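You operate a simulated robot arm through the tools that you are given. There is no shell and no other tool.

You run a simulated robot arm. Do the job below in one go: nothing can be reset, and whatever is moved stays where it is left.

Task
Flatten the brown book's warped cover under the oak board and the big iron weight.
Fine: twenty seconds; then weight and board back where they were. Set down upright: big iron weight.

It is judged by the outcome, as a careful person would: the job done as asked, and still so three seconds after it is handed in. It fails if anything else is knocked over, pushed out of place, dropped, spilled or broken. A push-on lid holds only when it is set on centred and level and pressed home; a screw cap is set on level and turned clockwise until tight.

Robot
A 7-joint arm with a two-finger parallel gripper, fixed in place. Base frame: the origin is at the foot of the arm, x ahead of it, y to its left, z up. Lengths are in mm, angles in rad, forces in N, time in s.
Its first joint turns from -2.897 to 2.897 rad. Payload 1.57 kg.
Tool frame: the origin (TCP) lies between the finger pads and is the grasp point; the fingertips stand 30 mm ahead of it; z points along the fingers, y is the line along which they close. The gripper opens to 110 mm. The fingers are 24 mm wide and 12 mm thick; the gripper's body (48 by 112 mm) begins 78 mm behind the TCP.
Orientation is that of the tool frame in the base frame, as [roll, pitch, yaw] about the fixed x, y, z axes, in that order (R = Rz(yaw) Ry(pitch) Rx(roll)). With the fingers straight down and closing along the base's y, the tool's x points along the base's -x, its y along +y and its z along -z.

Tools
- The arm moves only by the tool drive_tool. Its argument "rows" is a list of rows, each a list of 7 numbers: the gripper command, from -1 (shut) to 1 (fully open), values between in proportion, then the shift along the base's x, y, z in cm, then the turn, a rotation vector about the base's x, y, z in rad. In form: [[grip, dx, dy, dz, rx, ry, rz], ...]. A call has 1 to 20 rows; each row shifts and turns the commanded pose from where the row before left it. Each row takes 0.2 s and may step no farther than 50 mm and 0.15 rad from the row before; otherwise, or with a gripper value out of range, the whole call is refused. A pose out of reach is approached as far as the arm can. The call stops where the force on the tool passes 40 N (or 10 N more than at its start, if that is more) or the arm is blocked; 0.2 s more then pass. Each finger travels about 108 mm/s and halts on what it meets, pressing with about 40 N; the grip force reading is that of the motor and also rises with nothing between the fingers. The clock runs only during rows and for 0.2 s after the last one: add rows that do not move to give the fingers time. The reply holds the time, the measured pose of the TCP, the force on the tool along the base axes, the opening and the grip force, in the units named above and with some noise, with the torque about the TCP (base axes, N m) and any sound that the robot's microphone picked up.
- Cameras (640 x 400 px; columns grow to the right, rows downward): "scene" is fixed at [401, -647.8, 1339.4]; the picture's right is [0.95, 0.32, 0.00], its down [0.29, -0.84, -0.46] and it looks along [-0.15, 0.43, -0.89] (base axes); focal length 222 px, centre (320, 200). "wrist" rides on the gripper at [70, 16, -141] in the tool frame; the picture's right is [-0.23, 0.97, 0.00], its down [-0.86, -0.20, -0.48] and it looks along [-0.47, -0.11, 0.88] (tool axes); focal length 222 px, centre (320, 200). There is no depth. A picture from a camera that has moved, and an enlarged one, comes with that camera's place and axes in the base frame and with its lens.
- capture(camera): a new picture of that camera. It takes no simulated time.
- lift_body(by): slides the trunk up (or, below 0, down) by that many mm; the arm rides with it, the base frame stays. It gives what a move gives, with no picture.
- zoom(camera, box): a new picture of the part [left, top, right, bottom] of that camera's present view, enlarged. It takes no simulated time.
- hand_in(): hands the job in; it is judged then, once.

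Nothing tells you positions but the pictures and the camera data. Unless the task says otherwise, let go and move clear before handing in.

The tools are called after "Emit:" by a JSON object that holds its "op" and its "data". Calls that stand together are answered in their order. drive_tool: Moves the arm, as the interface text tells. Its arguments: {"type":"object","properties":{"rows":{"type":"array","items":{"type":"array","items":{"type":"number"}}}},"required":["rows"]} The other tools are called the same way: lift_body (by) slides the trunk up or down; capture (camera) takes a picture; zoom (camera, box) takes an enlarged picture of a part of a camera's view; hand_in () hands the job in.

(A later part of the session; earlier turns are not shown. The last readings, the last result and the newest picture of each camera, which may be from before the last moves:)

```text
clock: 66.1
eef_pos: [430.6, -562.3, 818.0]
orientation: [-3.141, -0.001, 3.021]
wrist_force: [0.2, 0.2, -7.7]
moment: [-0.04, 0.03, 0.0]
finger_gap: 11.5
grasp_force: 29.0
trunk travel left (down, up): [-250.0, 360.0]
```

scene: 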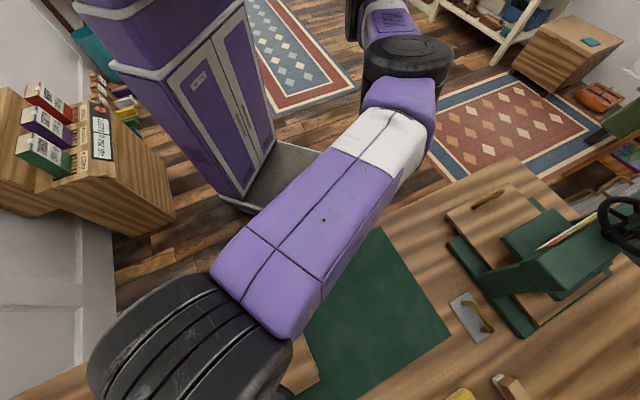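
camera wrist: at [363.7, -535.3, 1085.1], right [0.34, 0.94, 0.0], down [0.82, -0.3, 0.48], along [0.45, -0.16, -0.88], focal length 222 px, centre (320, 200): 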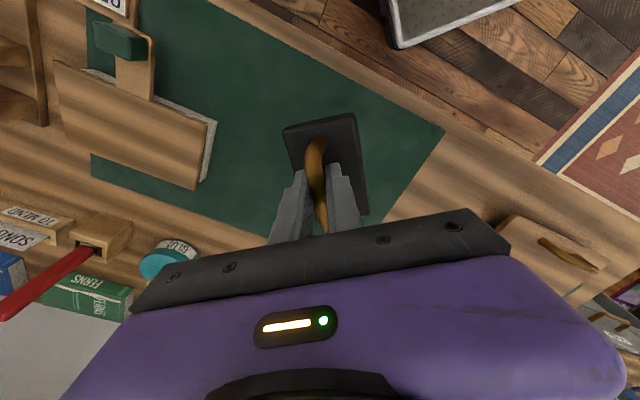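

Emit:
{"op": "drive_tool", "data": {"rows": [[-1, 0, 0, -0.2, 0, 0, 0], [-1, 0, 0, -0.1, 0, 0, 0], [-1, 0, 0, -0.1, 0, 0, 0], [-1, 0, 0, 0, 0, 0, 0]]}}

Emit:
{"op": "zoom", "data": {"camera": "wrist", "box": [220, 70, 460, 250]}}

```text
clock: 67.1
eef_pos: [430.9, -560.8, 813.4]
orientation: [-3.14, 0.001, 3.02]
wrist_force: [1.5, 1.0, -3.2]
moment: [-0.03, 0.03, 0.04]
finger_gap: 11.6
grasp_force: 28.5
trunk travel left (down, up): [-250.0, 360.0]
```

```text
2.22 times, centred on (340, 160) of wrist
camera zoom: at [362.5, -535.7, 954.9], right [0.34, 0.94, 0.0], down [0.82, -0.3, 0.48], along [0.45, -0.16, -0.88], focal length 494 px, centre (276, 289)
```

zoom: 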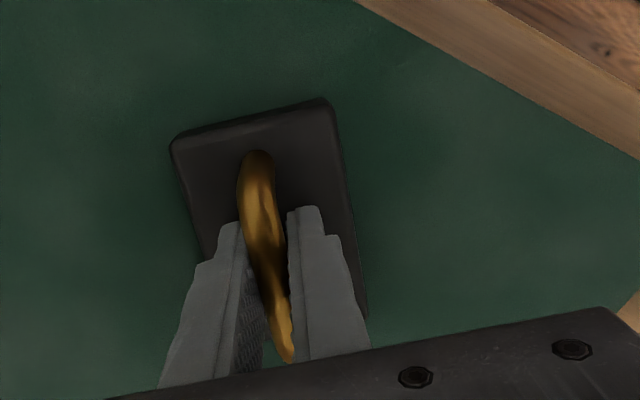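

It is levelling on the mat (load 8 N → 3 N). One more mm, then open to release.

Emit:
{"op": "drive_tool", "data": {"rows": [[-1, 0, 0, -0.1, 0, 0, 0], [-1, 0, 0, 0, 0, 0, 0], [-0.6, 0, 0, 0, 0, 0, 0], [-0.3, 0, 0, 0, 0, 0, 0], [-0.3, 0, 0, 0, 0, 0, 0]]}}

Emit:
{"op": "zoom", "data": {"camera": "wrist", "box": [220, 70, 460, 250]}}

```text
clock: 68.3
eef_pos: [430.2, -560.2, 814.1]
orientation: [3.141, 0.0, 3.022]
wrist_force: [-0.2, 0.7, 1.3]
moment: [0.03, 0.01, -0.04]
finger_gap: 38.6
grasp_force: 0.0
trunk travel left (down, up): [-250.0, 360.0]
```

```text
2.22 times, centred on (340, 160) of wrist
camera zoom: at [361.6, -536.0, 955.4], right [0.34, 0.94, 0.0], down [0.82, -0.3, 0.48], along [0.45, -0.16, -0.88], focal length 494 px, centre (276, 289)
```

zoom: 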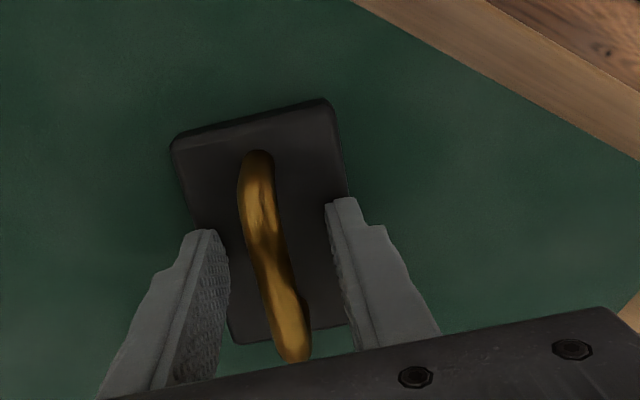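

Released and level on the mat. Now I back off, lean the tool 20° about the bar axis, and come back in along the tilted tool axis to grip slightly higher on the bar.

Emit:
{"op": "drive_tool", "data": {"rows": [[-0.3, 0, 0, 2.5, 0, 0, 0], [-0.3, 0, 0, 3, 0, 0, 0], [-0.4, 0.1, 0.7, 0, -0.116, 0.014, 0], [-0.5, 0.1, 0.8, 0, -0.116, 0.014, 0], [-0.5, 0.1, 0.7, 0, -0.116, 0.014, 0], [-0.5, 0, 0, 0, 0, 0, 0], [-0.5, 0, 0, 0, 0, 0, 0]]}}

Emit:
{"op": "zoom", "data": {"camera": "wrist", "box": [220, 70, 460, 250]}}

```text
clock: 69.9
eef_pos: [433.5, -540.3, 868.2]
orientation: [-2.791, 0.0, 3.021]
wrist_force: [-0.9, 0.1, 0.2]
moment: [-0.02, 0.01, 0.01]
finger_gap: 27.5
grasp_force: 0.0
trunk travel left (down, up): [-250.0, 360.0]
```

```text
2.22 times, centred on (340, 160) of wrist
camera zoom: at [371.0, -467.0, 995.4], right [0.34, 0.88, -0.34], down [0.85, -0.13, 0.52], along [0.41, -0.46, -0.79], focal length 494 px, centre (276, 289)
```

zoom: 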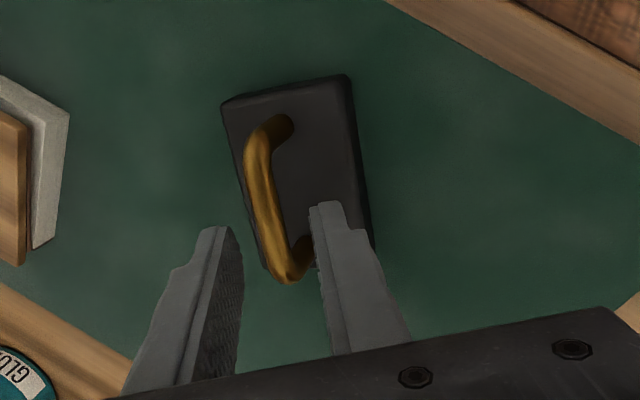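

The bar appears about 4.5 mm left of the tool axis. Correcting along the closing direction and approaching halfway along the tool axis.

Emit:
{"op": "drive_tool", "data": {"rows": [[-0.5, -0.05, -0.42, 0.15, 0, 0, 0], [-0.5, -0.1, -0.85, -2.35, 0, 0, 0], [-0.5, 0, 0, 0, 0, 0, 0], [-0.5, 0, 0, 0, 0, 0, 0]]}}

Emit:
{"op": "zoom", "data": {"camera": "wrist", "box": [220, 70, 460, 250]}}

```text
clock: 70.9
eef_pos: [432.7, -551.2, 845.3]
orientation: [-2.79, -0.001, 3.018]
wrist_force: [0.2, -0.5, 0.1]
moment: [-0.01, -0.01, 0.04]
finger_gap: 27.5
grasp_force: 0.1
trunk travel left (down, up): [-250.0, 360.0]
```

```text
2.22 times, centred on (340, 160) of wrist
camera zoom: at [370.0, -479.7, 973.4], right [0.34, 0.88, -0.33], down [0.85, -0.13, 0.52], along [0.41, -0.46, -0.79], focal length 494 px, centre (276, 289)
```

zoom: 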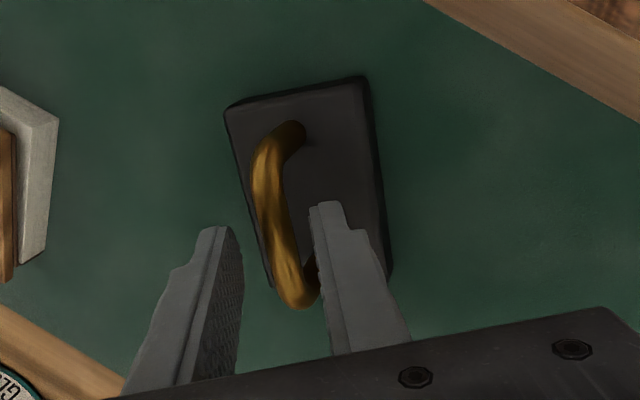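

Centred now. Final approach along the tool axis, then close.

Emit:
{"op": "drive_tool", "data": {"rows": [[-0.5, -0.05, -0.42, -1.2, 0, 0, 0], [-0.5, -0.05, -0.42, -1.15, 0, 0, 0], [-0.5, 0, 0, 0, 0, 0, 0], [-0.5, 0, 0, 0, 0, 0, 0]]}}

Emit:
{"op": "zoom", "data": {"camera": "wrist", "box": [220, 70, 460, 250]}}

```text
clock: 71.9
eef_pos: [431.4, -559.7, 820.4]
orientation: [-2.793, -0.002, 3.022]
wrist_force: [-0.1, -0.1, -0.1]
moment: [-0.02, 0.04, 0.01]
finger_gap: 27.5
grasp_force: 0.1
trunk travel left (down, up): [-250.0, 360.0]
```

```text
2.22 times, centred on (340, 160) of wrist
camera zoom: at [368.1, -487.6, 948.8], right [0.34, 0.88, -0.33], down [0.85, -0.13, 0.52], along [0.41, -0.46, -0.79], focal length 494 px, centre (276, 289)
```

zoom: 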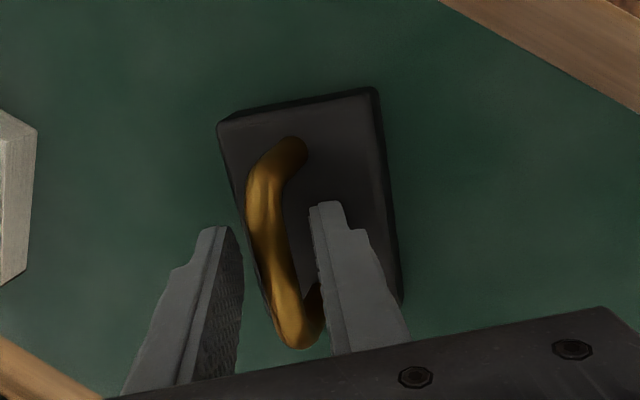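

Good. Closing on the bar.

Emit:
{"op": "drive_tool", "data": {"rows": [[-0.5, -0.02, -0.15, 0.06, 0, 0, 0], [-0.8, 0, 0, 0, 0, 0, 0], [-1, 0, 0, 0, 0, 0, 0], [-1, 0, 0, 0, 0, 0, 0], [-1, 0, 0, 0, 0, 0, 0]]}}

Emit:
{"op": "zoom", "data": {"camera": "wrist", "box": [220, 70, 460, 250]}}

```text
clock: 73.1
eef_pos: [432.0, -562.1, 821.7]
orientation: [-2.791, 0.001, 3.02]
wrist_force: [0.4, 1.5, 0.2]
moment: [0.04, -0.03, 0.06]
finger_gap: 11.5
grasp_force: 29.1
trunk travel left (down, up): [-250.0, 360.0]
```

```text
2.22 times, centred on (340, 160) of wrist
camera zoom: at [368.6, -488.9, 949.3], right [0.34, 0.88, -0.33], down [0.85, -0.13, 0.52], along [0.41, -0.46, -0.79], focal length 494 px, centre (276, 289)
```

zoom: 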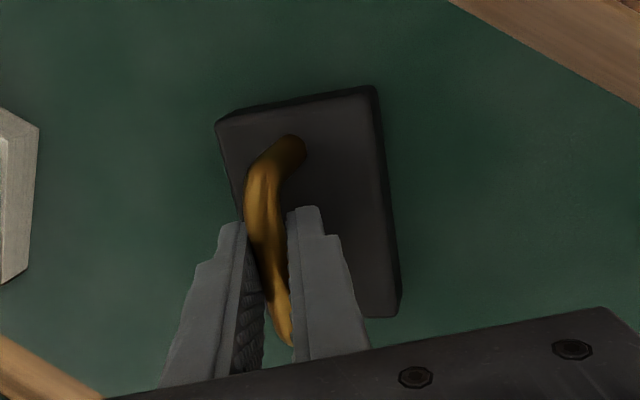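

Gripped. Lift slightly and check the load and level.

Emit:
{"op": "drive_tool", "data": {"rows": [[-1, 0, 0, 0.4, 0, 0, 0], [-1, 0, 0, 0.8, 0, 0, 0], [-1, 0, 0, 2, 0, 0, 0], [-1, 0, 0, 0, 0, 0, 0]]}}

Emit:
{"op": "zoom", "data": {"camera": "wrist", "box": [220, 70, 460, 250]}}

```text
clock: 74.1
eef_pos: [433.0, -561.4, 855.1]
orientation: [-2.792, 0.0, 3.021]
wrist_force: [0.2, 0.1, -8.0]
moment: [0.0, -0.01, -0.02]
finger_gap: 11.8
grasp_force: 29.0
trunk travel left (down, up): [-250.0, 360.0]
```

```text
2.22 times, centred on (340, 160) of wrist
camera zoom: at [369.3, -489.1, 982.9], right [0.34, 0.88, -0.33], down [0.85, -0.13, 0.52], along [0.41, -0.46, -0.79], focal length 494 px, centre (276, 289)
```

zoom: 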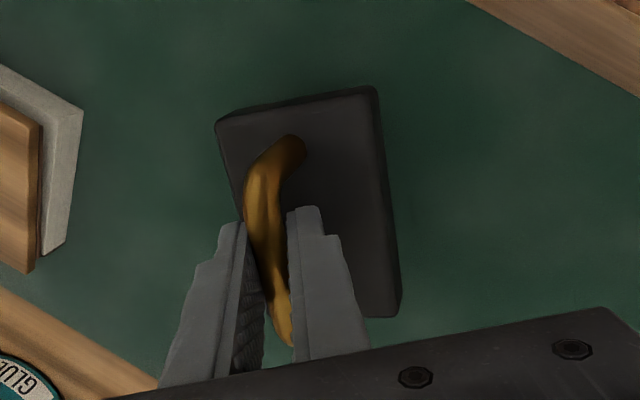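

The weight hangs level with the leaned grip. Raising and carrying it to the board centre.

Emit:
{"op": "drive_tool", "data": {"rows": [[-1, 0, 0, 2.5, 0, 0, 0], [-1, 0, 0, 2.5, 0, 0, 0], [-1, -1.48, -3.51, 0, 0, 0, 0], [-1, -1.48, -3.51, 0, 0, 0, 0], [-1, -1.48, -3.51, 0, 0, 0, 0], [-1, -1.48, -3.51, 0, 0, 0, 0], [-1, -1.48, -3.51, 0, 0, 0, 0], [-1, -1.48, -3.5, 0, 0, 0, 0], [-1, 0, 0, 0, 0, 0, 0], [-1, 0, 0, 0, 0, 0, 0]]}}

Emit:
{"op": "capture", "data": {"camera": "wrist"}}

Emit:
{"op": "zoom", "data": {"camera": "wrist", "box": [220, 50, 480, 250]}}

```text
clock: 76.3
eef_pos: [340.3, -774.5, 906.5]
orientation: [-2.792, 0.001, 3.02]
wrist_force: [-0.1, -0.4, -7.3]
moment: [0.03, 0.02, 0.02]
finger_gap: 11.2
grasp_force: 29.2
trunk travel left (down, up): [-250.0, 360.0]
```

```text
taken
camera wrist: at [277.1, -702.7, 1034.4], right [0.34, 0.88, -0.33], down [0.85, -0.13, 0.52], along [0.41, -0.46, -0.79], focal length 222 px, centre (320, 200)
```

wrist: 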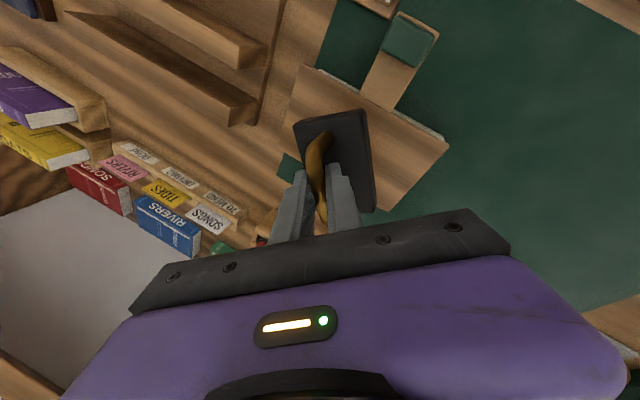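

```text
2.00 times, centred on (350, 150) of wrist
camera zoom: at [277.1, -702.7, 1034.4], right [0.34, 0.88, -0.33], down [0.85, -0.13, 0.52], along [0.41, -0.46, -0.79], focal length 444 px, centre (260, 300)
```

zoom: 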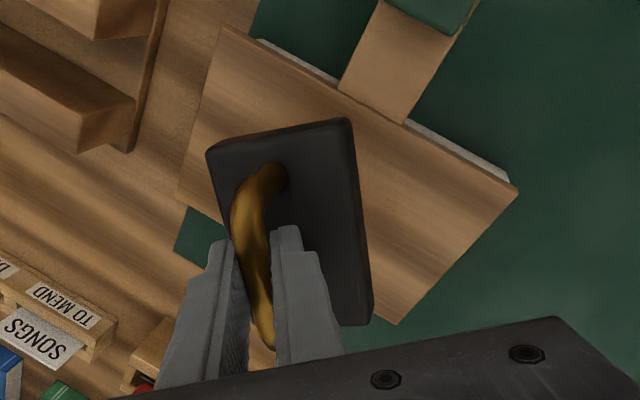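

Weight centre is within 3 mm of the board centre. I'll fine-adjust and lower in small steps, watching the load.

Emit:
{"op": "drive_tool", "data": {"rows": [[-1, 0.3, 0.2, -1, 0, 0, 0], [-1, 0, 0, -1, 0, 0, 0], [-1, 0, 0, -0.6, 0, 0, 0], [-1, 0, 0, -0.4, 0, 0, 0], [-1, 0, 0, 0, 0, 0, 0]]}}

Emit:
{"op": "zoom", "data": {"camera": "wrist", "box": [220, 50, 480, 250]}}

```text
clock: 77.5
eef_pos: [345.6, -770.8, 875.5]
orientation: [-2.788, 0.0, 3.022]
wrist_force: [-0.1, 0.2, -8.0]
moment: [0.05, 0.0, 0.01]
finger_gap: 11.6
grasp_force: 28.8
trunk travel left (down, up): [-250.0, 360.0]
```

```text
2.00 times, centred on (350, 150) of wrist
camera zoom: at [283.1, -698.5, 1003.1], right [0.34, 0.88, -0.33], down [0.85, -0.13, 0.52], along [0.41, -0.46, -0.79], focal length 444 px, centre (260, 300)
```

zoom: 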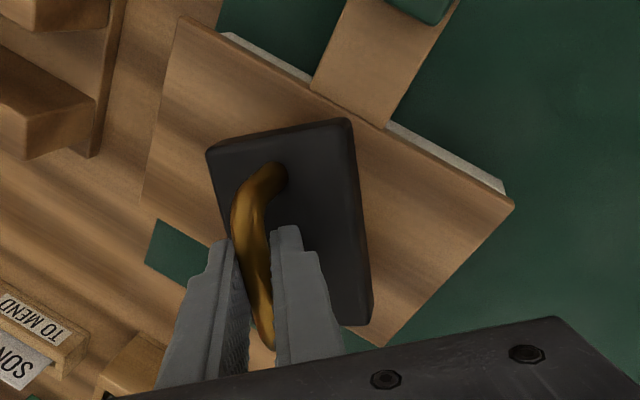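

Emit:
{"op": "drive_tool", "data": {"rows": [[-1, -0.2, -0.2, -0.4, 0, 0, 0], [-1, 0, 0, -0.4, 0, 0, 0], [-1, 0, 0, 0, 0, 0, 0]]}}

```text
clock: 78.3
eef_pos: [345.0, -771.8, 866.4]
orientation: [-2.791, 0.0, 3.021]
wrist_force: [-0.5, -0.7, -8.8]
moment: [0.07, 0.01, -0.02]
finger_gap: 11.7
grasp_force: 28.5
trunk travel left (down, up): [-250.0, 360.0]
```

Emit:
{"op": "drive_tool", "data": {"rows": [[-1, 0, 0, -0.3, 0, 0, 0], [-1, 0, 0, -0.2, 0, 0, 0], [-1, 0, 0, 0, 0, 0, 0]]}}

Emit:
{"op": "zoom", "data": {"camera": "wrist", "box": [220, 50, 480, 250]}}

```text
clock: 79.1
eef_pos: [343.2, -772.3, 861.1]
orientation: [-2.791, 0.0, 3.023]
wrist_force: [0.2, -0.1, -7.4]
moment: [0.03, 0.01, -0.03]
finger_gap: 11.6
grasp_force: 28.8
trunk travel left (down, up): [-250.0, 360.0]
```

```text
2.00 times, centred on (350, 150) of wrist
camera zoom: at [280.8, -699.7, 989.6], right [0.34, 0.88, -0.33], down [0.85, -0.13, 0.52], along [0.41, -0.46, -0.79], focal length 444 px, centre (260, 300)
```

zoom: 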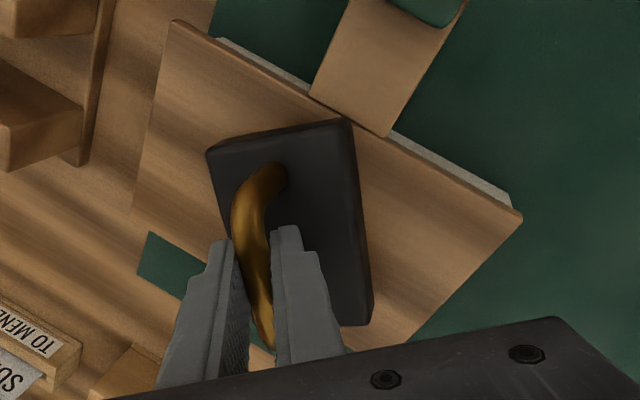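

Emit:
{"op": "drive_tool", "data": {"rows": [[-1, 0, 0, -0.2, 0, 0, 0], [-1, 0, 0, -0.2, 0, 0, 0], [-1, 0, 0, 0, 0, 0, 0]]}}

```text
clock: 79.9
eef_pos: [340.8, -772.8, 857.8]
orientation: [-2.79, -0.001, 3.023]
wrist_force: [0.3, -0.1, -7.8]
moment: [0.04, -0.01, 0.01]
finger_gap: 11.6
grasp_force: 29.3
trunk travel left (down, up): [-250.0, 360.0]
```

Emit:
{"op": "drive_tool", "data": {"rows": [[-1, 0, 0, -0.2, 0, 0, 0], [-1, 0, 0, -0.1, 0, 0, 0], [-1, 0, 0, 0, 0, 0, 0]]}}

Emit:
{"op": "zoom", "data": {"camera": "wrist", "box": [220, 50, 480, 250]}}

```text
clock: 80.7
eef_pos: [342.2, -772.4, 855.2]
orientation: [-2.789, 0.0, 3.019]
wrist_force: [-1.9, -1.5, -1.7]
moment: [-0.04, -0.1, -0.02]
finger_gap: 11.4
grasp_force: 28.7
trunk travel left (down, up): [-250.0, 360.0]
```

```text
2.00 times, centred on (350, 150) of wrist
camera zoom: at [279.6, -700.1, 983.5], right [0.34, 0.88, -0.34], down [0.85, -0.13, 0.52], along [0.41, -0.46, -0.79], focal length 444 px, centre (260, 300)
```

zoom: 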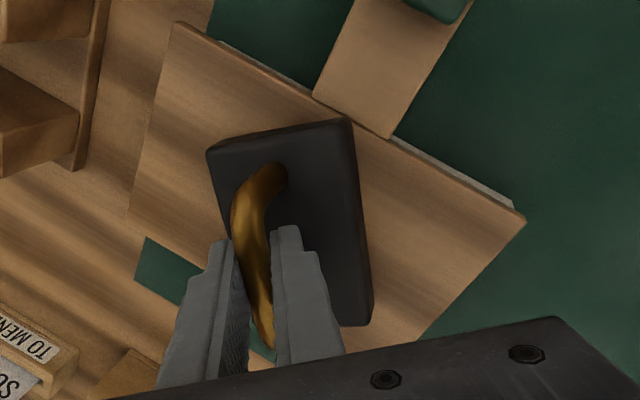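

Most of the weight is now carried by the board. One more mm, then release.

Emit:
{"op": "drive_tool", "data": {"rows": [[-1, 0, 0, -0.1, 0, 0, 0], [-1, 0, 0, 0, 0, 0, 0]]}}

```text
clock: 81.3
eef_pos: [342.7, -772.9, 853.9]
orientation: [-2.788, -0.001, 3.021]
wrist_force: [-1.9, 3.0, 8.3]
moment: [-0.01, -0.21, 0.04]
finger_gap: 11.7
grasp_force: 28.8
trunk travel left (down, up): [-250.0, 360.0]
```

Fully supported (slight pressing). Releasing with a small opening.

Emit:
{"op": "drive_tool", "data": {"rows": [[-0.75, 0, 0, 0, 0, 0, 0], [-0.5, 0, 0, 0, 0, 0, 0], [-0.5, 0, 0, 0, 0, 0, 0]]}}

Emit:
{"op": "zoom", "data": {"camera": "wrist", "box": [220, 50, 480, 250]}}

```text
clock: 82.1
eef_pos: [342.7, -771.9, 854.1]
orientation: [-2.791, 0.0, 3.021]
wrist_force: [0.4, 0.2, -0.4]
moment: [0.01, 0.01, 0.01]
finger_gap: 27.4
grasp_force: 0.2
trunk travel left (down, up): [-250.0, 360.0]
```

```text
2.00 times, centred on (350, 150) of wrist
camera zoom: at [280.0, -700.2, 981.7], right [0.34, 0.88, -0.33], down [0.85, -0.13, 0.52], along [0.41, -0.46, -0.79], focal length 444 px, centre (260, 300)
```

zoom: 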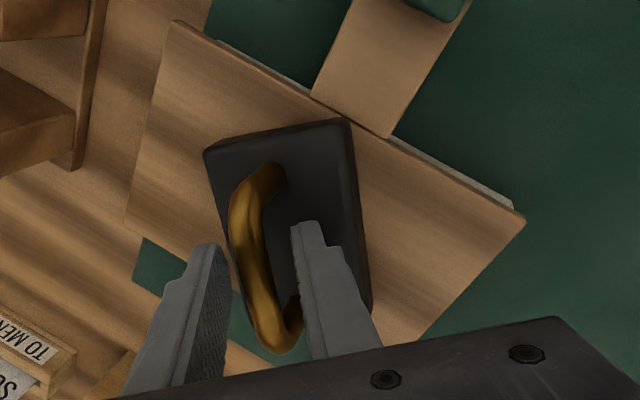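

Released; press time starts at about t=82 s. I'll back out along the tool axis and check the stack.

Emit:
{"op": "drive_tool", "data": {"rows": [[-0.5, 0.06, 0.5, 1.4, 0, 0, 0], [-0.5, 0.1, 0.85, 2.35, 0, 0, 0], [-0.5, 0.1, 0.85, 2.35, 0, 0, 0], [-0.5, 0, 3, 1, 0, 0, 0], [-0.5, 0, 4, 0, 0, 0, 0], [-0.5, 0, 4, 0, 0, 0, 0], [-0.5, 0, 0, 0, 0, 0, 0]]}}

Emit:
{"op": "capture", "data": {"camera": "wrist"}}

Emit:
{"op": "zoom", "data": {"camera": "wrist", "box": [160, 50, 420, 220]}}

Emit:
{"op": "capture", "data": {"camera": "scene"}}

```text
clock: 83.7
eef_pos: [345.4, -639.5, 926.9]
orientation: [-2.789, 0.002, 3.022]
wrist_force: [0.5, 0.4, -0.4]
moment: [0.03, 0.01, 0.01]
finger_gap: 27.5
grasp_force: 0.0
trunk travel left (down, up): [-250.0, 360.0]
```

```text
taken
camera wrist: at [282.8, -567.5, 1055.2], right [0.34, 0.88, -0.33], down [0.85, -0.13, 0.52], along [0.41, -0.46, -0.79], focal length 222 px, centre (320, 200)
```

wrist: 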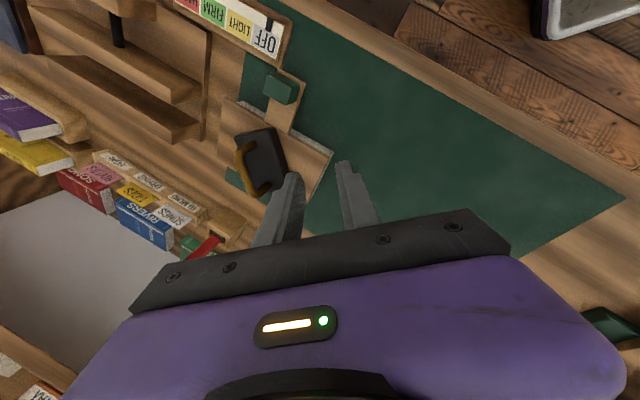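

```text
2.35 times, centred on (290, 135) of wrist
camera zoom: at [282.8, -567.5, 1055.2], right [0.34, 0.88, -0.33], down [0.85, -0.13, 0.52], along [0.41, -0.46, -0.79], focal length 523 px, centre (391, 353)
```

zoom: 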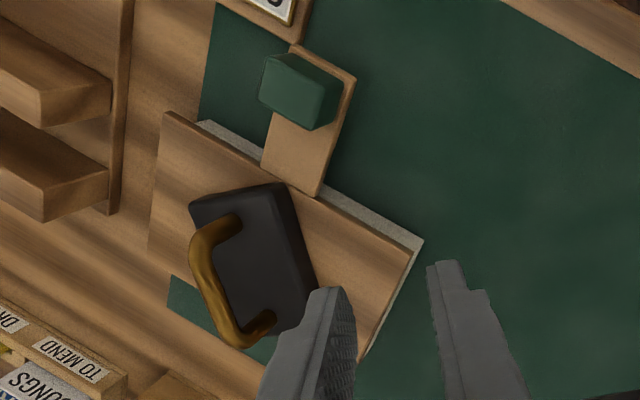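

```text
taken
```

scene: 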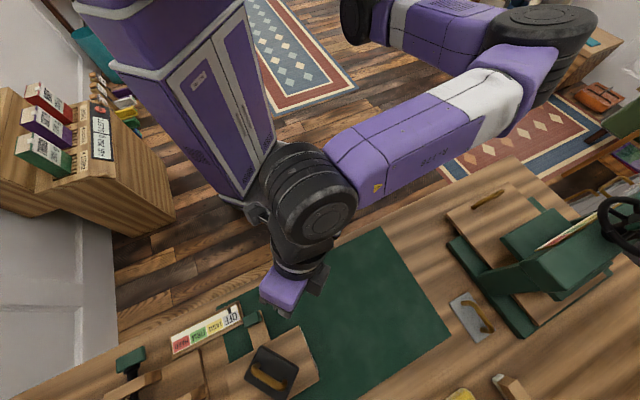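

The board lies flat with the weight centred on it. Now I wait out the twenty seconds.

Emit:
{"op": "drive_tool", "data": {"rows": [[-0.5, 0, 0, 0, 0, 0, 0], [-0.5, 0, 0, 0, 0, 0, 0], [-0.5, 0, 0, 0, 0, 0, 0], [-0.5, 0, 0, 0, 0, 0, 0], [-0.5, 0, 0, 0, 0, 0, 0], [-0.5, 0, 0, 0, 0, 0, 0], [-0.5, 0, 0, 0, 0, 0, 0], [-0.5, 0, 0, 0, 0, 0, 0], [-0.5, 0, 0, 0, 0, 0, 0], [-0.5, 0, 0, 0, 0, 0, 0], [-0.5, 0, 0, 0, 0, 0, 0], [-0.5, 0, 0, 0, 0, 0, 0], [-0.5, 0, 0, 0, 0, 0, 0], [-0.5, 0, 0, 0, 0, 0, 0], [-0.5, 0, 0, 0, 0, 0, 0], [-0.5, 0, 0, 0, 0, 0, 0], [-0.5, 0, 0, 0, 0, 0, 0], [-0.5, 0, 0, 0, 0, 0, 0], [-0.5, 0, 0, 0, 0, 0, 0], [-0.5, 0, 0, 0, 0, 0, 0]]}}

Emit:
{"op": "drive_tool", "data": {"rows": [[-0.5, 0, 0, 0, 0, 0, 0], [-0.5, 0, 0, 0, 0, 0, 0], [-0.5, 0, 0, 0, 0, 0, 0], [-0.5, 0, 0, 0, 0, 0, 0], [-0.5, 0, 0, 0, 0, 0, 0], [-0.5, 0, 0, 0, 0, 0, 0], [-0.5, 0, 0, 0, 0, 0, 0], [-0.5, 0, 0, 0, 0, 0, 0], [-0.5, 0, 0, 0, 0, 0, 0], [-0.5, 0, 0, 0, 0, 0, 0], [-0.5, 0, 0, 0, 0, 0, 0], [-0.5, 0, 0, 0, 0, 0, 0], [-0.5, 0, 0, 0, 0, 0, 0], [-0.5, 0, 0, 0, 0, 0, 0], [-0.5, 0, 0, 0, 0, 0, 0], [-0.5, 0, 0, 0, 0, 0, 0], [-0.5, 0, 0, 0, 0, 0, 0], [-0.5, 0, 0, 0, 0, 0, 0], [-0.5, 0, 0, 0, 0, 0, 0], [-0.5, 0, 0, 0, 0, 0, 0]]}}

Emit:
{"op": "drive_tool", "data": {"rows": [[-0.5, 0, 0, 0, 0, 0, 0], [-0.5, 0, 0, 0, 0, 0, 0], [-0.5, 0, 0, 0, 0, 0, 0], [-0.5, 0, 0, 0, 0, 0, 0], [-0.5, 0, 0, 0, 0, 0, 0], [-0.5, 0, 0, 0, 0, 0, 0], [-0.5, 0, 0, 0, 0, 0, 0], [-0.5, 0, 0, 0, 0, 0, 0], [-0.5, 0, 0, 0, 0, 0, 0], [-0.5, 0, 0, 0, 0, 0, 0], [-0.5, 0, 0, 0, 0, 0, 0], [-0.5, 0, 0, 0, 0, 0, 0], [-0.5, 0, 0, 0, 0, 0, 0], [-0.5, 0, 0, 0, 0, 0, 0], [-0.5, 0, 0, 0, 0, 0, 0], [-0.5, 0, 0, 0, 0, 0, 0], [-0.5, 0, 0, 0, 0, 0, 0], [-0.5, 0, 0, 0, 0, 0, 0], [-0.5, 0, 0, 0, 0, 0, 0], [-0.5, 0, 0, 0, 0, 0, 0]]}}

Emit:
{"op": "zoom", "data": {"camera": "wrist", "box": [160, 50, 420, 220]}}

Emit:
{"op": "zoom", "data": {"camera": "scene", "box": [160, 290, 360, 400]}}

```text
clock: 87.9
eef_pos: [345.7, -640.4, 927.9]
orientation: [-2.79, 0.001, 3.021]
wrist_force: [-0.4, 1.0, 0.0]
moment: [0.0, -0.03, -0.01]
finger_gap: 27.5
grasp_force: 0.1
trunk travel left (down, up): [-250.0, 360.0]
```

```text
clock: 92.1
eef_pos: [345.2, -640.7, 926.9]
orientation: [-2.79, 0.001, 3.022]
wrist_force: [-0.3, 0.7, -0.5]
moment: [-0.02, 0.02, 0.01]
finger_gap: 27.8
grasp_force: 0.0
trunk travel left (down, up): [-250.0, 360.0]
```

```text
clock: 96.3
eef_pos: [345.0, -641.5, 926.5]
orientation: [-2.791, 0.0, 3.022]
wrist_force: [0.6, 0.9, 0.1]
moment: [-0.01, -0.01, -0.02]
finger_gap: 27.8
grasp_force: 0.0
trunk travel left (down, up): [-250.0, 360.0]
```

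```text
2.35 times, centred on (290, 135) of wrist
camera zoom: at [282.8, -567.9, 1055.1], right [0.34, 0.88, -0.33], down [0.85, -0.13, 0.52], along [0.41, -0.46, -0.79], focal length 523 px, centre (391, 353)
```

zoom: 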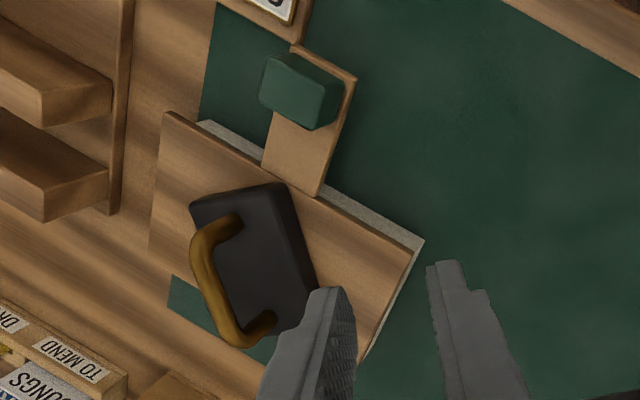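

```text
3.20 times, centred on (260, 345) of scene
camera zoom: at [401.0, -647.8, 1339.4], right [0.95, 0.32, 0.0], down [0.29, -0.84, -0.46], along [-0.15, 0.43, -0.89], focal length 710 px, centre (512, -264)
```

zoom: 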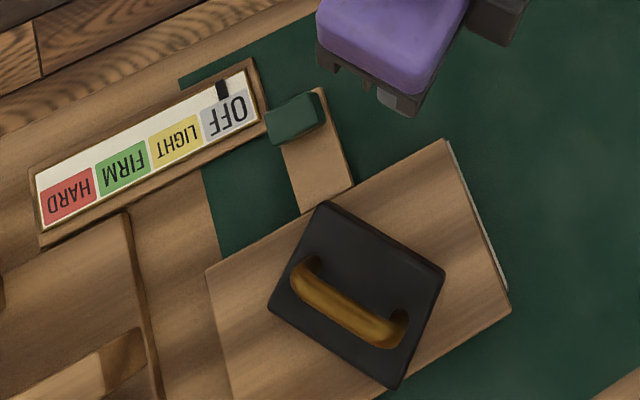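

Stable under the weight. Another few seconds of waiting, then I reverse the approach.

Emit:
{"op": "drive_tool", "data": {"rows": [[-0.5, 0, 0, 0, 0, 0, 0], [-0.5, 0, 0, 0, 0, 0, 0], [-0.5, 0, 0, 0, 0, 0, 0], [-0.5, 0, 0, 0, 0, 0, 0], [-0.5, 0, 0, 0, 0, 0, 0], [-0.5, 0, 0, 0, 0, 0, 0], [-0.5, 0, 0, 0, 0, 0, 0], [-0.5, 0, 0, 0, 0, 0, 0], [-0.5, 0, 0, 0, 0, 0, 0], [-0.5, 0, 0, 0, 0, 0, 0], [-0.5, 0, 0, 0, 0, 0, 0], [-0.5, 0, 0, 0, 0, 0, 0], [-0.5, 0, 0, 0, 0, 0, 0], [-0.5, 0, 0, 0, 0, 0, 0], [-0.5, 0, 0, 0, 0, 0, 0], [-0.5, 0, 0, 0, 0, 0, 0], [-0.5, 0, 0, 0, 0, 0, 0], [-0.5, 0, 0, 0, 0, 0, 0], [-0.5, 0, 0, 0, 0, 0, 0], [-0.5, 0, 0, 0, 0, 0, 0]]}}

Emit:
{"op": "drive_tool", "data": {"rows": [[-0.5, 0, -4, 0, 0, 0, 0], [-0.5, 0, -4, 0, 0, 0, 0], [-0.5, 0, -3, -1, 0, 0, 0], [-0.5, -0.05, -0.4, -1.2, 0, 0, 0], [-0.5, 0, 0, 0, 0, 0, 0]]}}

Emit:
{"op": "zoom", "data": {"camera": "wrist", "box": [220, 50, 480, 250]}}

```text
clock: 100.5
eef_pos: [345.5, -641.3, 927.6]
orientation: [-2.791, 0.0, 3.021]
wrist_force: [0.5, -0.2, -0.4]
moment: [-0.02, 0.01, -0.02]
finger_gap: 27.6
grasp_force: 0.0
trunk travel left (down, up): [-250.0, 360.0]
```

```text
clock: 101.7
eef_pos: [347.3, -752.5, 902.3]
orientation: [-2.79, 0.0, 3.022]
wrist_force: [0.5, 0.4, 0.4]
moment: [-0.02, -0.02, 0.02]
finger_gap: 27.4
grasp_force: 0.1
trunk travel left (down, up): [-250.0, 360.0]
```

```text
2.00 times, centred on (350, 150) of wrist
camera zoom: at [284.8, -680.8, 1030.5], right [0.34, 0.88, -0.33], down [0.85, -0.13, 0.52], along [0.41, -0.46, -0.79], focal length 444 px, centre (260, 300)
```

zoom: 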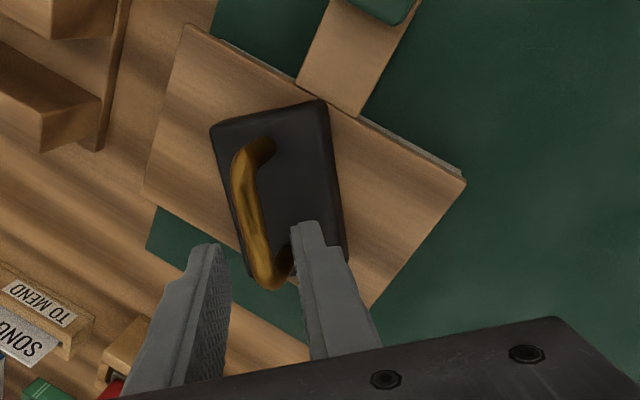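

Emit:
{"op": "drive_tool", "data": {"rows": [[-0.5, -0.1, -0.28, 0.1, 0, 0, 0], [-0.5, -0.11, -0.9, -2.45, 0, 0, 0], [-0.5, 0, 0, 0, 0, 0, 0]]}}

Emit:
{"op": "zoom", "data": {"camera": "wrist", "box": [220, 50, 480, 250]}}

```text
clock: 102.5
eef_pos: [347.4, -766.6, 878.8]
orientation: [-2.791, 0.0, 3.022]
wrist_force: [-0.2, 0.3, 0.1]
moment: [0.0, 0.01, 0.01]
finger_gap: 27.7
grasp_force: 0.0
trunk travel left (down, up): [-250.0, 360.0]
```

```text
2.00 times, centred on (350, 150) of wrist
camera zoom: at [284.1, -692.9, 1006.3], right [0.34, 0.88, -0.34], down [0.85, -0.13, 0.52], along [0.41, -0.46, -0.79], focal length 444 px, centre (260, 300)
```

zoom: 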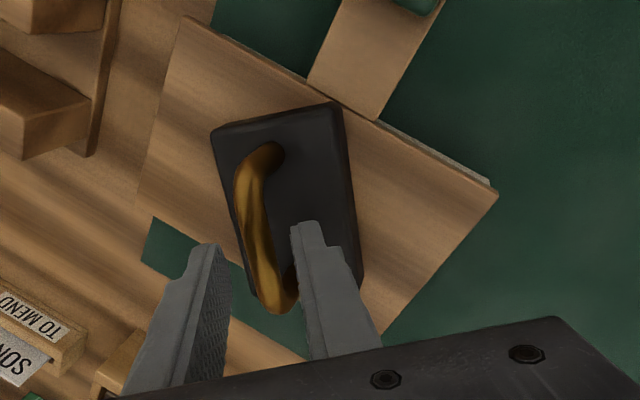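

Centred on the bar laterally. Final approach with a 3 mm shift along the bar, then grip.

Emit:
{"op": "drive_tool", "data": {"rows": [[-0.5, -0.3, -0.42, -1.25, 0, 0, 0], [-0.5, -0.11, -0.45, -1.2, 0, 0, 0], [-0.5, 0, 0, 0, 0, 0, 0]]}}

Emit:
{"op": "zoom", "data": {"camera": "wrist", "box": [220, 50, 480, 250]}}

```text
clock: 103.3
eef_pos: [342.0, -773.1, 852.3]
orientation: [-2.791, 0.001, 3.021]
wrist_force: [-0.3, 0.5, -0.4]
moment: [0.01, -0.01, 0.01]
finger_gap: 27.4
grasp_force: 0.1
trunk travel left (down, up): [-250.0, 360.0]
```

```text
2.00 times, centred on (350, 150) of wrist
camera zoom: at [279.3, -700.9, 980.5], right [0.34, 0.88, -0.33], down [0.85, -0.13, 0.52], along [0.41, -0.46, -0.79], focal length 444 px, centre (260, 300)
```

zoom: 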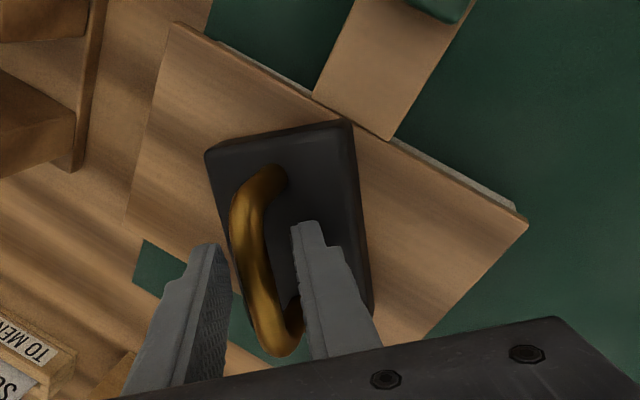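

Matches the release pose. Closing, then lifting the weight straight up gently.

Emit:
{"op": "drive_tool", "data": {"rows": [[-0.8, 0, 0, 0, 0, 0, 0], [-1, 0, 0, 0, 0, 0, 0], [-1, 0, 0, 0, 0, 0, 0], [-1, 0, 0, 0, 0, 0, 0]]}}

Emit:
{"op": "drive_tool", "data": {"rows": [[-1, 0, 0, 0.4, 0, 0, 0], [-1, 0, 0, 0.8, 0, 0, 0], [-1, 0, 0, 1.5, 0, 0, 0], [-1, 0, 0, 0, 0, 0, 0]]}}

Emit:
{"op": "zoom", "data": {"camera": "wrist", "box": [220, 50, 480, 250]}}

```text
clock: 104.3
eef_pos: [343.2, -773.3, 852.9]
orientation: [-2.79, 0.001, 3.02]
wrist_force: [0.3, -1.9, -0.4]
moment: [0.03, -0.05, -0.07]
finger_gap: 11.7
grasp_force: 28.8
trunk travel left (down, up): [-250.0, 360.0]
```

```text
clock: 105.3
eef_pos: [340.5, -775.9, 881.7]
orientation: [-2.793, 0.001, 3.02]
wrist_force: [-0.2, -0.3, -7.4]
moment: [0.02, 0.01, 0.0]
finger_gap: 11.4
grasp_force: 29.1
trunk travel left (down, up): [-250.0, 360.0]
```

```text
2.00 times, centred on (350, 150) of wrist
camera zoom: at [278.4, -702.9, 1009.7], right [0.34, 0.88, -0.33], down [0.85, -0.13, 0.52], along [0.41, -0.46, -0.79], focal length 444 px, centre (260, 300)
```

zoom: 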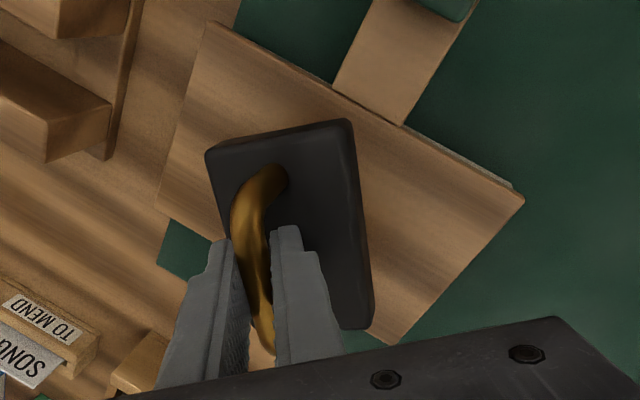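

The weight is up and the board stayed put. Now I carry the weight back to its original spot, bar at (541.6,-440.3), turning it back to its original yaw on the way.

Emit:
{"op": "drive_tool", "data": {"rows": [[-1, 0, 0.5, 3, 0, 0, 0], [-1, 2.26, 3.7, 0, 0, 0, 0], [-1, 2.26, 3.7, 0, 0, 0, 0], [-1, 2.26, 3.7, 0, 0, 0, -0.1], [-1, 2.26, 3.7, 0, 0, 0, -0.1], [-1, 2.26, 3.7, 0, 0, 0, -0.1], [-1, 2.26, 3.7, 0, 0, 0, -0.1], [-1, 2.26, 3.7, 0, 0, 0, -0.1], [-1, 2.26, 3.7, 0, 0, 0, -0.1], [-1, 2.26, 3.7, 0, 0, 0, -0.1], [-1, 0, 0, 0, 0, 0, 0], [-1, 0, 0, 0, 0, 0, 0]]}}

Emit:
{"op": "capture", "data": {"camera": "wrist"}}

Emit:
{"op": "zoom", "data": {"camera": "scene", "box": [200, 290, 340, 400]}}

Emit:
{"op": "capture", "data": {"camera": "scene"}}

```text
clock: 107.9
eef_pos: [544.4, -434.6, 910.8]
orientation: [-2.788, 0.0, 2.319]
wrist_force: [-0.6, -1.2, -7.1]
moment: [0.05, -0.02, 0.03]
finger_gap: 11.9
grasp_force: 29.4
trunk travel left (down, up): [-250.0, 360.0]
```

```text
taken
camera wrist: at [542.6, -339.2, 1038.6], right [0.82, 0.46, -0.33], down [0.57, -0.64, 0.52], along [0.02, -0.62, -0.79], focal length 222 px, centre (320, 200)
```

wrist: 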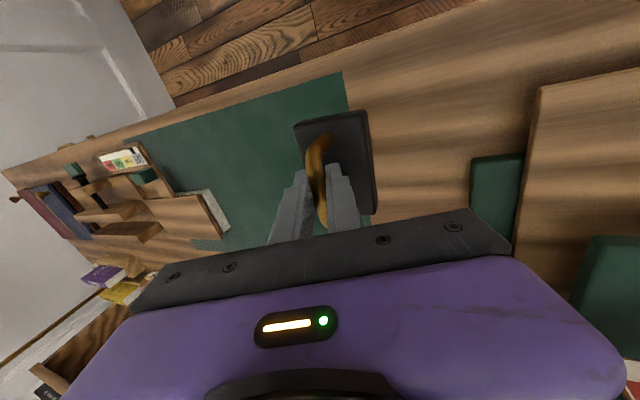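

```text
3.64 times, centred on (270, 345) of scene
camera zoom: at [401.0, -647.8, 1339.4], right [0.95, 0.32, 0.0], down [0.29, -0.84, -0.46], along [-0.15, 0.43, -0.89], focal length 807 px, centre (502, -327)
```

zoom: 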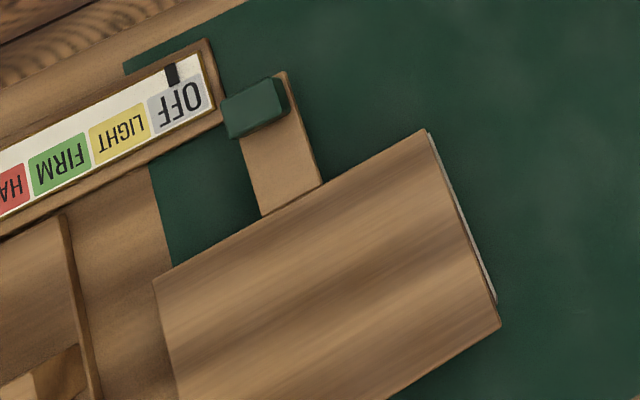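

```text
taken
```

scene: 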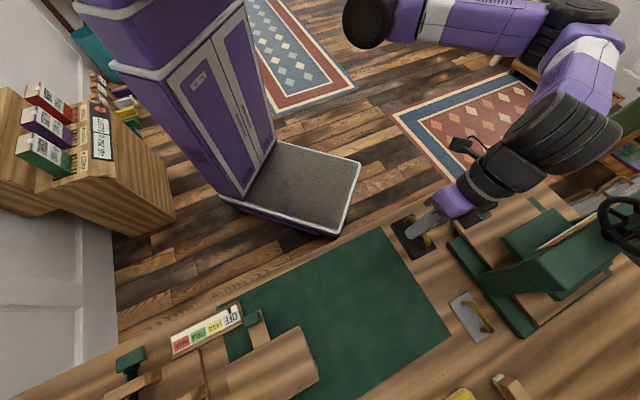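

Over the original spot. Small correction, then lower in stages.

Emit:
{"op": "drive_tool", "data": {"rows": [[-1, 0.19, -0.2, -2, 0, 0, 0], [-1, 0, 0, -2.5, 0, 0, 0], [-1, 0, 0, -2, 0, 0, 0], [-1, 0, 0, -1, 0, 0, 0], [-1, 0, 0, 0, 0, 0, 0], [-1, 0, 0, 0, 0, 0, 0]]}}

Emit:
{"op": "zoom", "data": {"camera": "wrist", "box": [220, 70, 460, 250]}}

Emit:
{"op": "zoom", "data": {"camera": "scene", "box": [375, 222, 425, 272]}}

```text
clock: 109.3
eef_pos: [545.5, -437.8, 835.3]
orientation: [-2.791, -0.002, 2.32]
wrist_force: [-0.6, 0.4, -7.9]
moment: [0.01, 0.03, 0.0]
finger_gap: 11.7
grasp_force: 28.8
trunk travel left (down, up): [-250.0, 360.0]
```

```text
2.22 times, centred on (340, 160) of wrist
camera zoom: at [542.6, -342.5, 963.6], right [0.82, 0.46, -0.33], down [0.57, -0.64, 0.52], along [0.02, -0.62, -0.79], focal length 494 px, centre (276, 289)
```

zoom: 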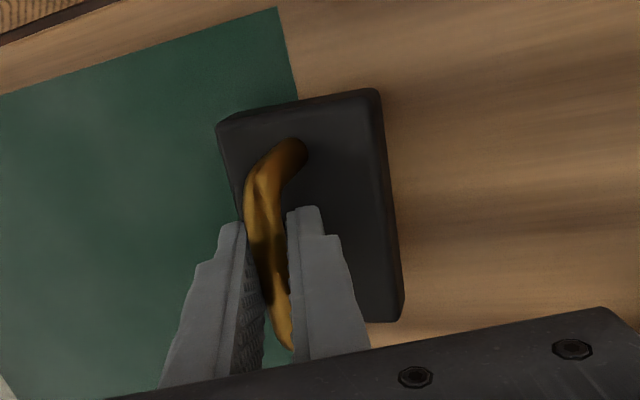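

```text
8.00 times, centred on (400, 247) of scene
camera zoom: at [401.0, -647.8, 1339.4], right [0.95, 0.32, 0.0], down [0.29, -0.84, -0.46], along [-0.15, 0.43, -0.89], focal length 1776 px, centre (-320, -176)
```

zoom: 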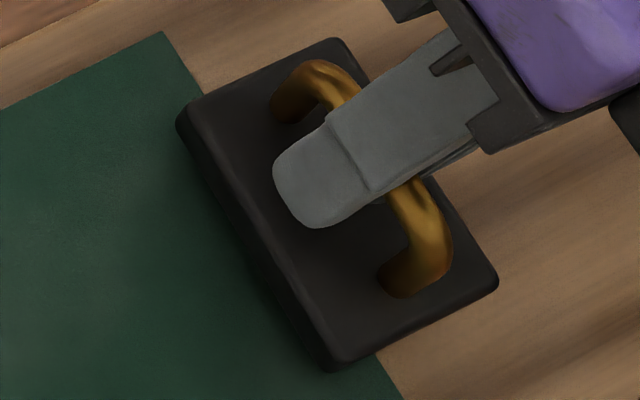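

From the original picture the weight is about 4 mm too far in +x. Correcting and lowering to the surface.

Emit:
{"op": "drive_tool", "data": {"rows": [[-1, -0.4, -0.2, -0.3, 0, 0, 0], [-1, 0, 0, -0.4, 0, 0, 0], [-1, 0, 0, -0.3, 0, 0, 0], [-1, 0, 0, 0, 0, 0, 0]]}}

Emit:
{"op": "zoom", "data": {"camera": "scene", "box": [375, 222, 425, 272]}}

```text
clock: 110.3
eef_pos: [541.2, -440.9, 826.0]
orientation: [-2.791, -0.001, 2.32]
wrist_force: [-0.1, -0.3, -7.7]
moment: [0.01, 0.0, 0.01]
finger_gap: 11.7
grasp_force: 28.8
trunk travel left (down, up): [-250.0, 360.0]
```

```text
8.00 times, centred on (400, 247) of scene
camera zoom: at [401.0, -647.8, 1339.4], right [0.95, 0.32, 0.0], down [0.29, -0.84, -0.46], along [-0.15, 0.43, -0.89], focal length 1776 px, centre (-320, -176)
```

zoom: 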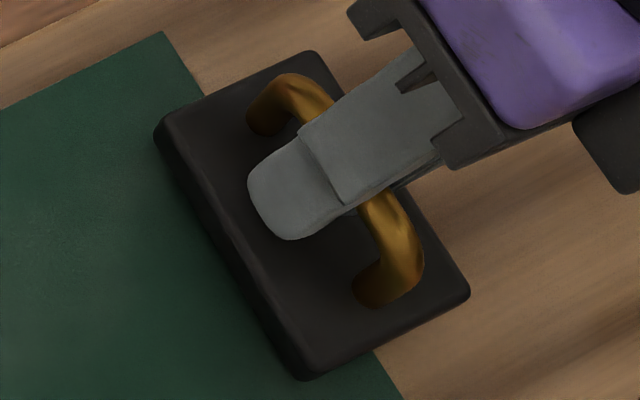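

Now it matches the original picture within about 1 mm. Lowering the last few mm.

Emit:
{"op": "drive_tool", "data": {"rows": [[-1, 0, 0, -0.2, 0, 0, 0], [-1, 0, 0, -0.1, 0, 0, 0], [-1, 0, 0, -0.1, 0, 0, 0], [-1, 0, 0, 0, 0, 0, 0]]}}

```text
clock: 111.3
eef_pos: [540.0, -441.7, 822.3]
orientation: [-2.791, 0.0, 2.321]
wrist_force: [0.3, -0.6, -7.1]
moment: [-0.02, 0.01, 0.05]
finger_gap: 11.6
grasp_force: 28.5
trunk travel left (down, up): [-250.0, 360.0]
```

Emit:
{"op": "drive_tool", "data": {"rows": [[-1, 0, 0, -0.1, 0, 0, 0], [-1, 0, 0, -0.1, 0, 0, 0], [-1, 0, 0, 0, 0, 0, 0]]}}

```text
clock: 112.1
eef_pos: [539.6, -440.7, 819.0]
orientation: [-2.791, 0.0, 2.321]
wrist_force: [0.6, -0.3, -7.5]
moment: [0.03, 0.0, -0.02]
finger_gap: 11.5
grasp_force: 29.1
trunk travel left (down, up): [-250.0, 360.0]
```

Emit:
{"op": "drive_tool", "data": {"rows": [[-1, 0, 0, -0.1, 0, 0, 0], [-1, 0, 0, -0.1, 0, 0, 0], [-1, 0, 0, 0, 0, 0, 0]]}}

```text
clock: 112.9
eef_pos: [541.6, -440.3, 819.1]
orientation: [-2.789, 0.001, 2.321]
wrist_force: [2.8, 4.3, 5.7]
moment: [0.5, 0.42, -0.23]
finger_gap: 11.5
grasp_force: 28.3
trunk travel left (down, up): [-250.0, 360.0]
```

Contact made. I'll ease off half a mm and release.

Emit:
{"op": "drive_tool", "data": {"rows": [[-1, 0, 0, 0.06, 0, 0, 0], [-1, 0, 0, 0, 0, 0, 0], [-0.75, 0, 0, 0, 0, 0, 0], [-0.5, 0, 0, 0, 0, 0, 0], [-0.5, 0, 0, 0, 0, 0, 0]]}}

Emit:
{"op": "zoom", "data": {"camera": "scene", "box": [375, 222, 425, 272]}}

Emit:
{"op": "zoom", "data": {"camera": "wrist", "box": [220, 70, 460, 250]}}

```text
clock: 114.1
eef_pos: [539.4, -440.7, 817.2]
orientation: [-2.791, 0.001, 2.322]
wrist_force: [-0.4, 0.5, 0.1]
moment: [0.02, -0.01, 0.0]
finger_gap: 27.2
grasp_force: 0.0
trunk travel left (down, up): [-250.0, 360.0]
```

```text
8.00 times, centred on (400, 247) of scene
camera zoom: at [401.0, -647.8, 1339.4], right [0.95, 0.32, 0.0], down [0.29, -0.84, -0.46], along [-0.15, 0.43, -0.89], focal length 1776 px, centre (-320, -176)
```

zoom: 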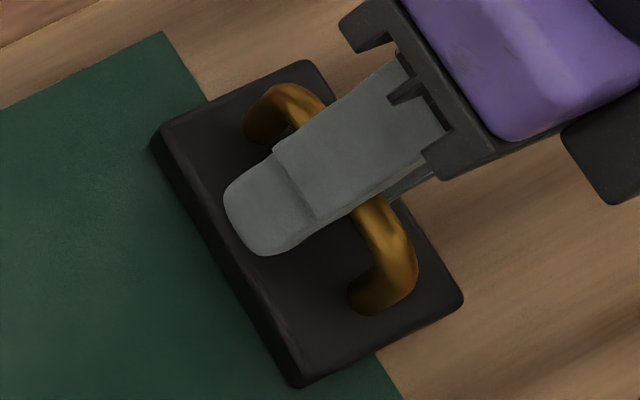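

```text
2.22 times, centred on (340, 160) of wrist
camera zoom: at [538.6, -345.5, 946.6], right [0.82, 0.46, -0.33], down [0.57, -0.64, 0.52], along [0.02, -0.62, -0.79], focal length 494 px, centre (276, 289)
```

zoom: 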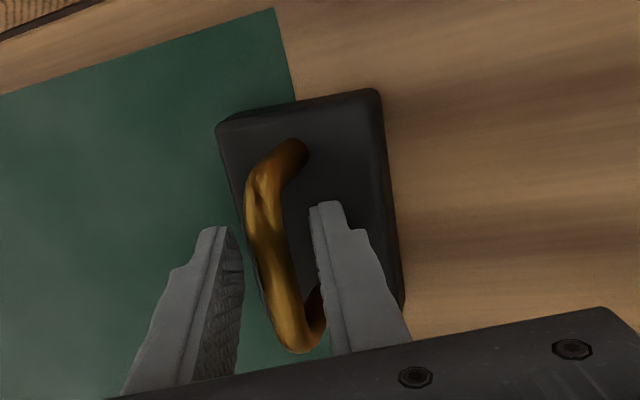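

The weight is back upright within ~1.5 mm of its original place. Backing out along the tool axis, straightening the tool, then heading to the board's knob.

Emit:
{"op": "drive_tool", "data": {"rows": [[-0.5, 0.37, 0.35, 1.4, 0, 0, 0], [-0.5, 0.6, 0.57, 2.25, 0, 0, 0], [-0.5, 0.6, 0.57, 2.25, 0, 0, 0], [-0.5, 0, 0, 3, 0, 0, 0], [-0.3, -1, -1, 0, 0.0795, -0.0854, 0], [-0.15, -1, -1, 0, 0.0795, -0.0854, 0], [-0.15, -1, -1, 0, 0.0795, -0.0854, 0.03], [-0.15, 0, 0, 0, 0, 0, 0]]}}

Emit:
{"op": "zoom", "data": {"camera": "scene", "box": [375, 222, 425, 272]}}

```text
clock: 115.9
eef_pos: [527.7, -455.7, 905.8]
orientation: [3.141, 0.002, 2.352]
wrist_force: [-0.3, 0.0, -0.1]
moment: [0.04, -0.01, -0.01]
finger_gap: 46.9
grasp_force: 0.1
trunk travel left (down, up): [-250.0, 360.0]
```

```text
8.00 times, centred on (400, 247) of scene
camera zoom: at [401.0, -647.8, 1339.4], right [0.95, 0.32, 0.0], down [0.29, -0.84, -0.46], along [-0.15, 0.43, -0.89], focal length 1776 px, centre (-320, -176)
```

zoom: 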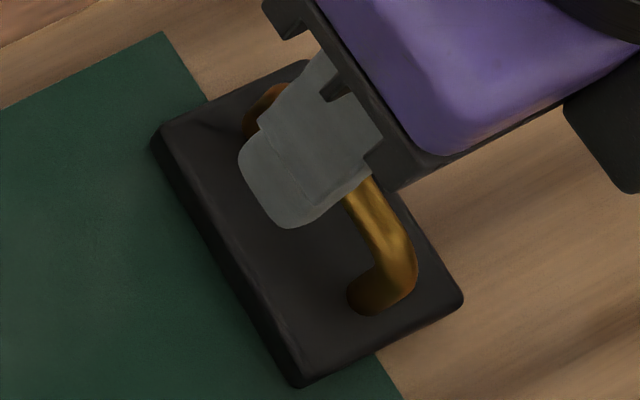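

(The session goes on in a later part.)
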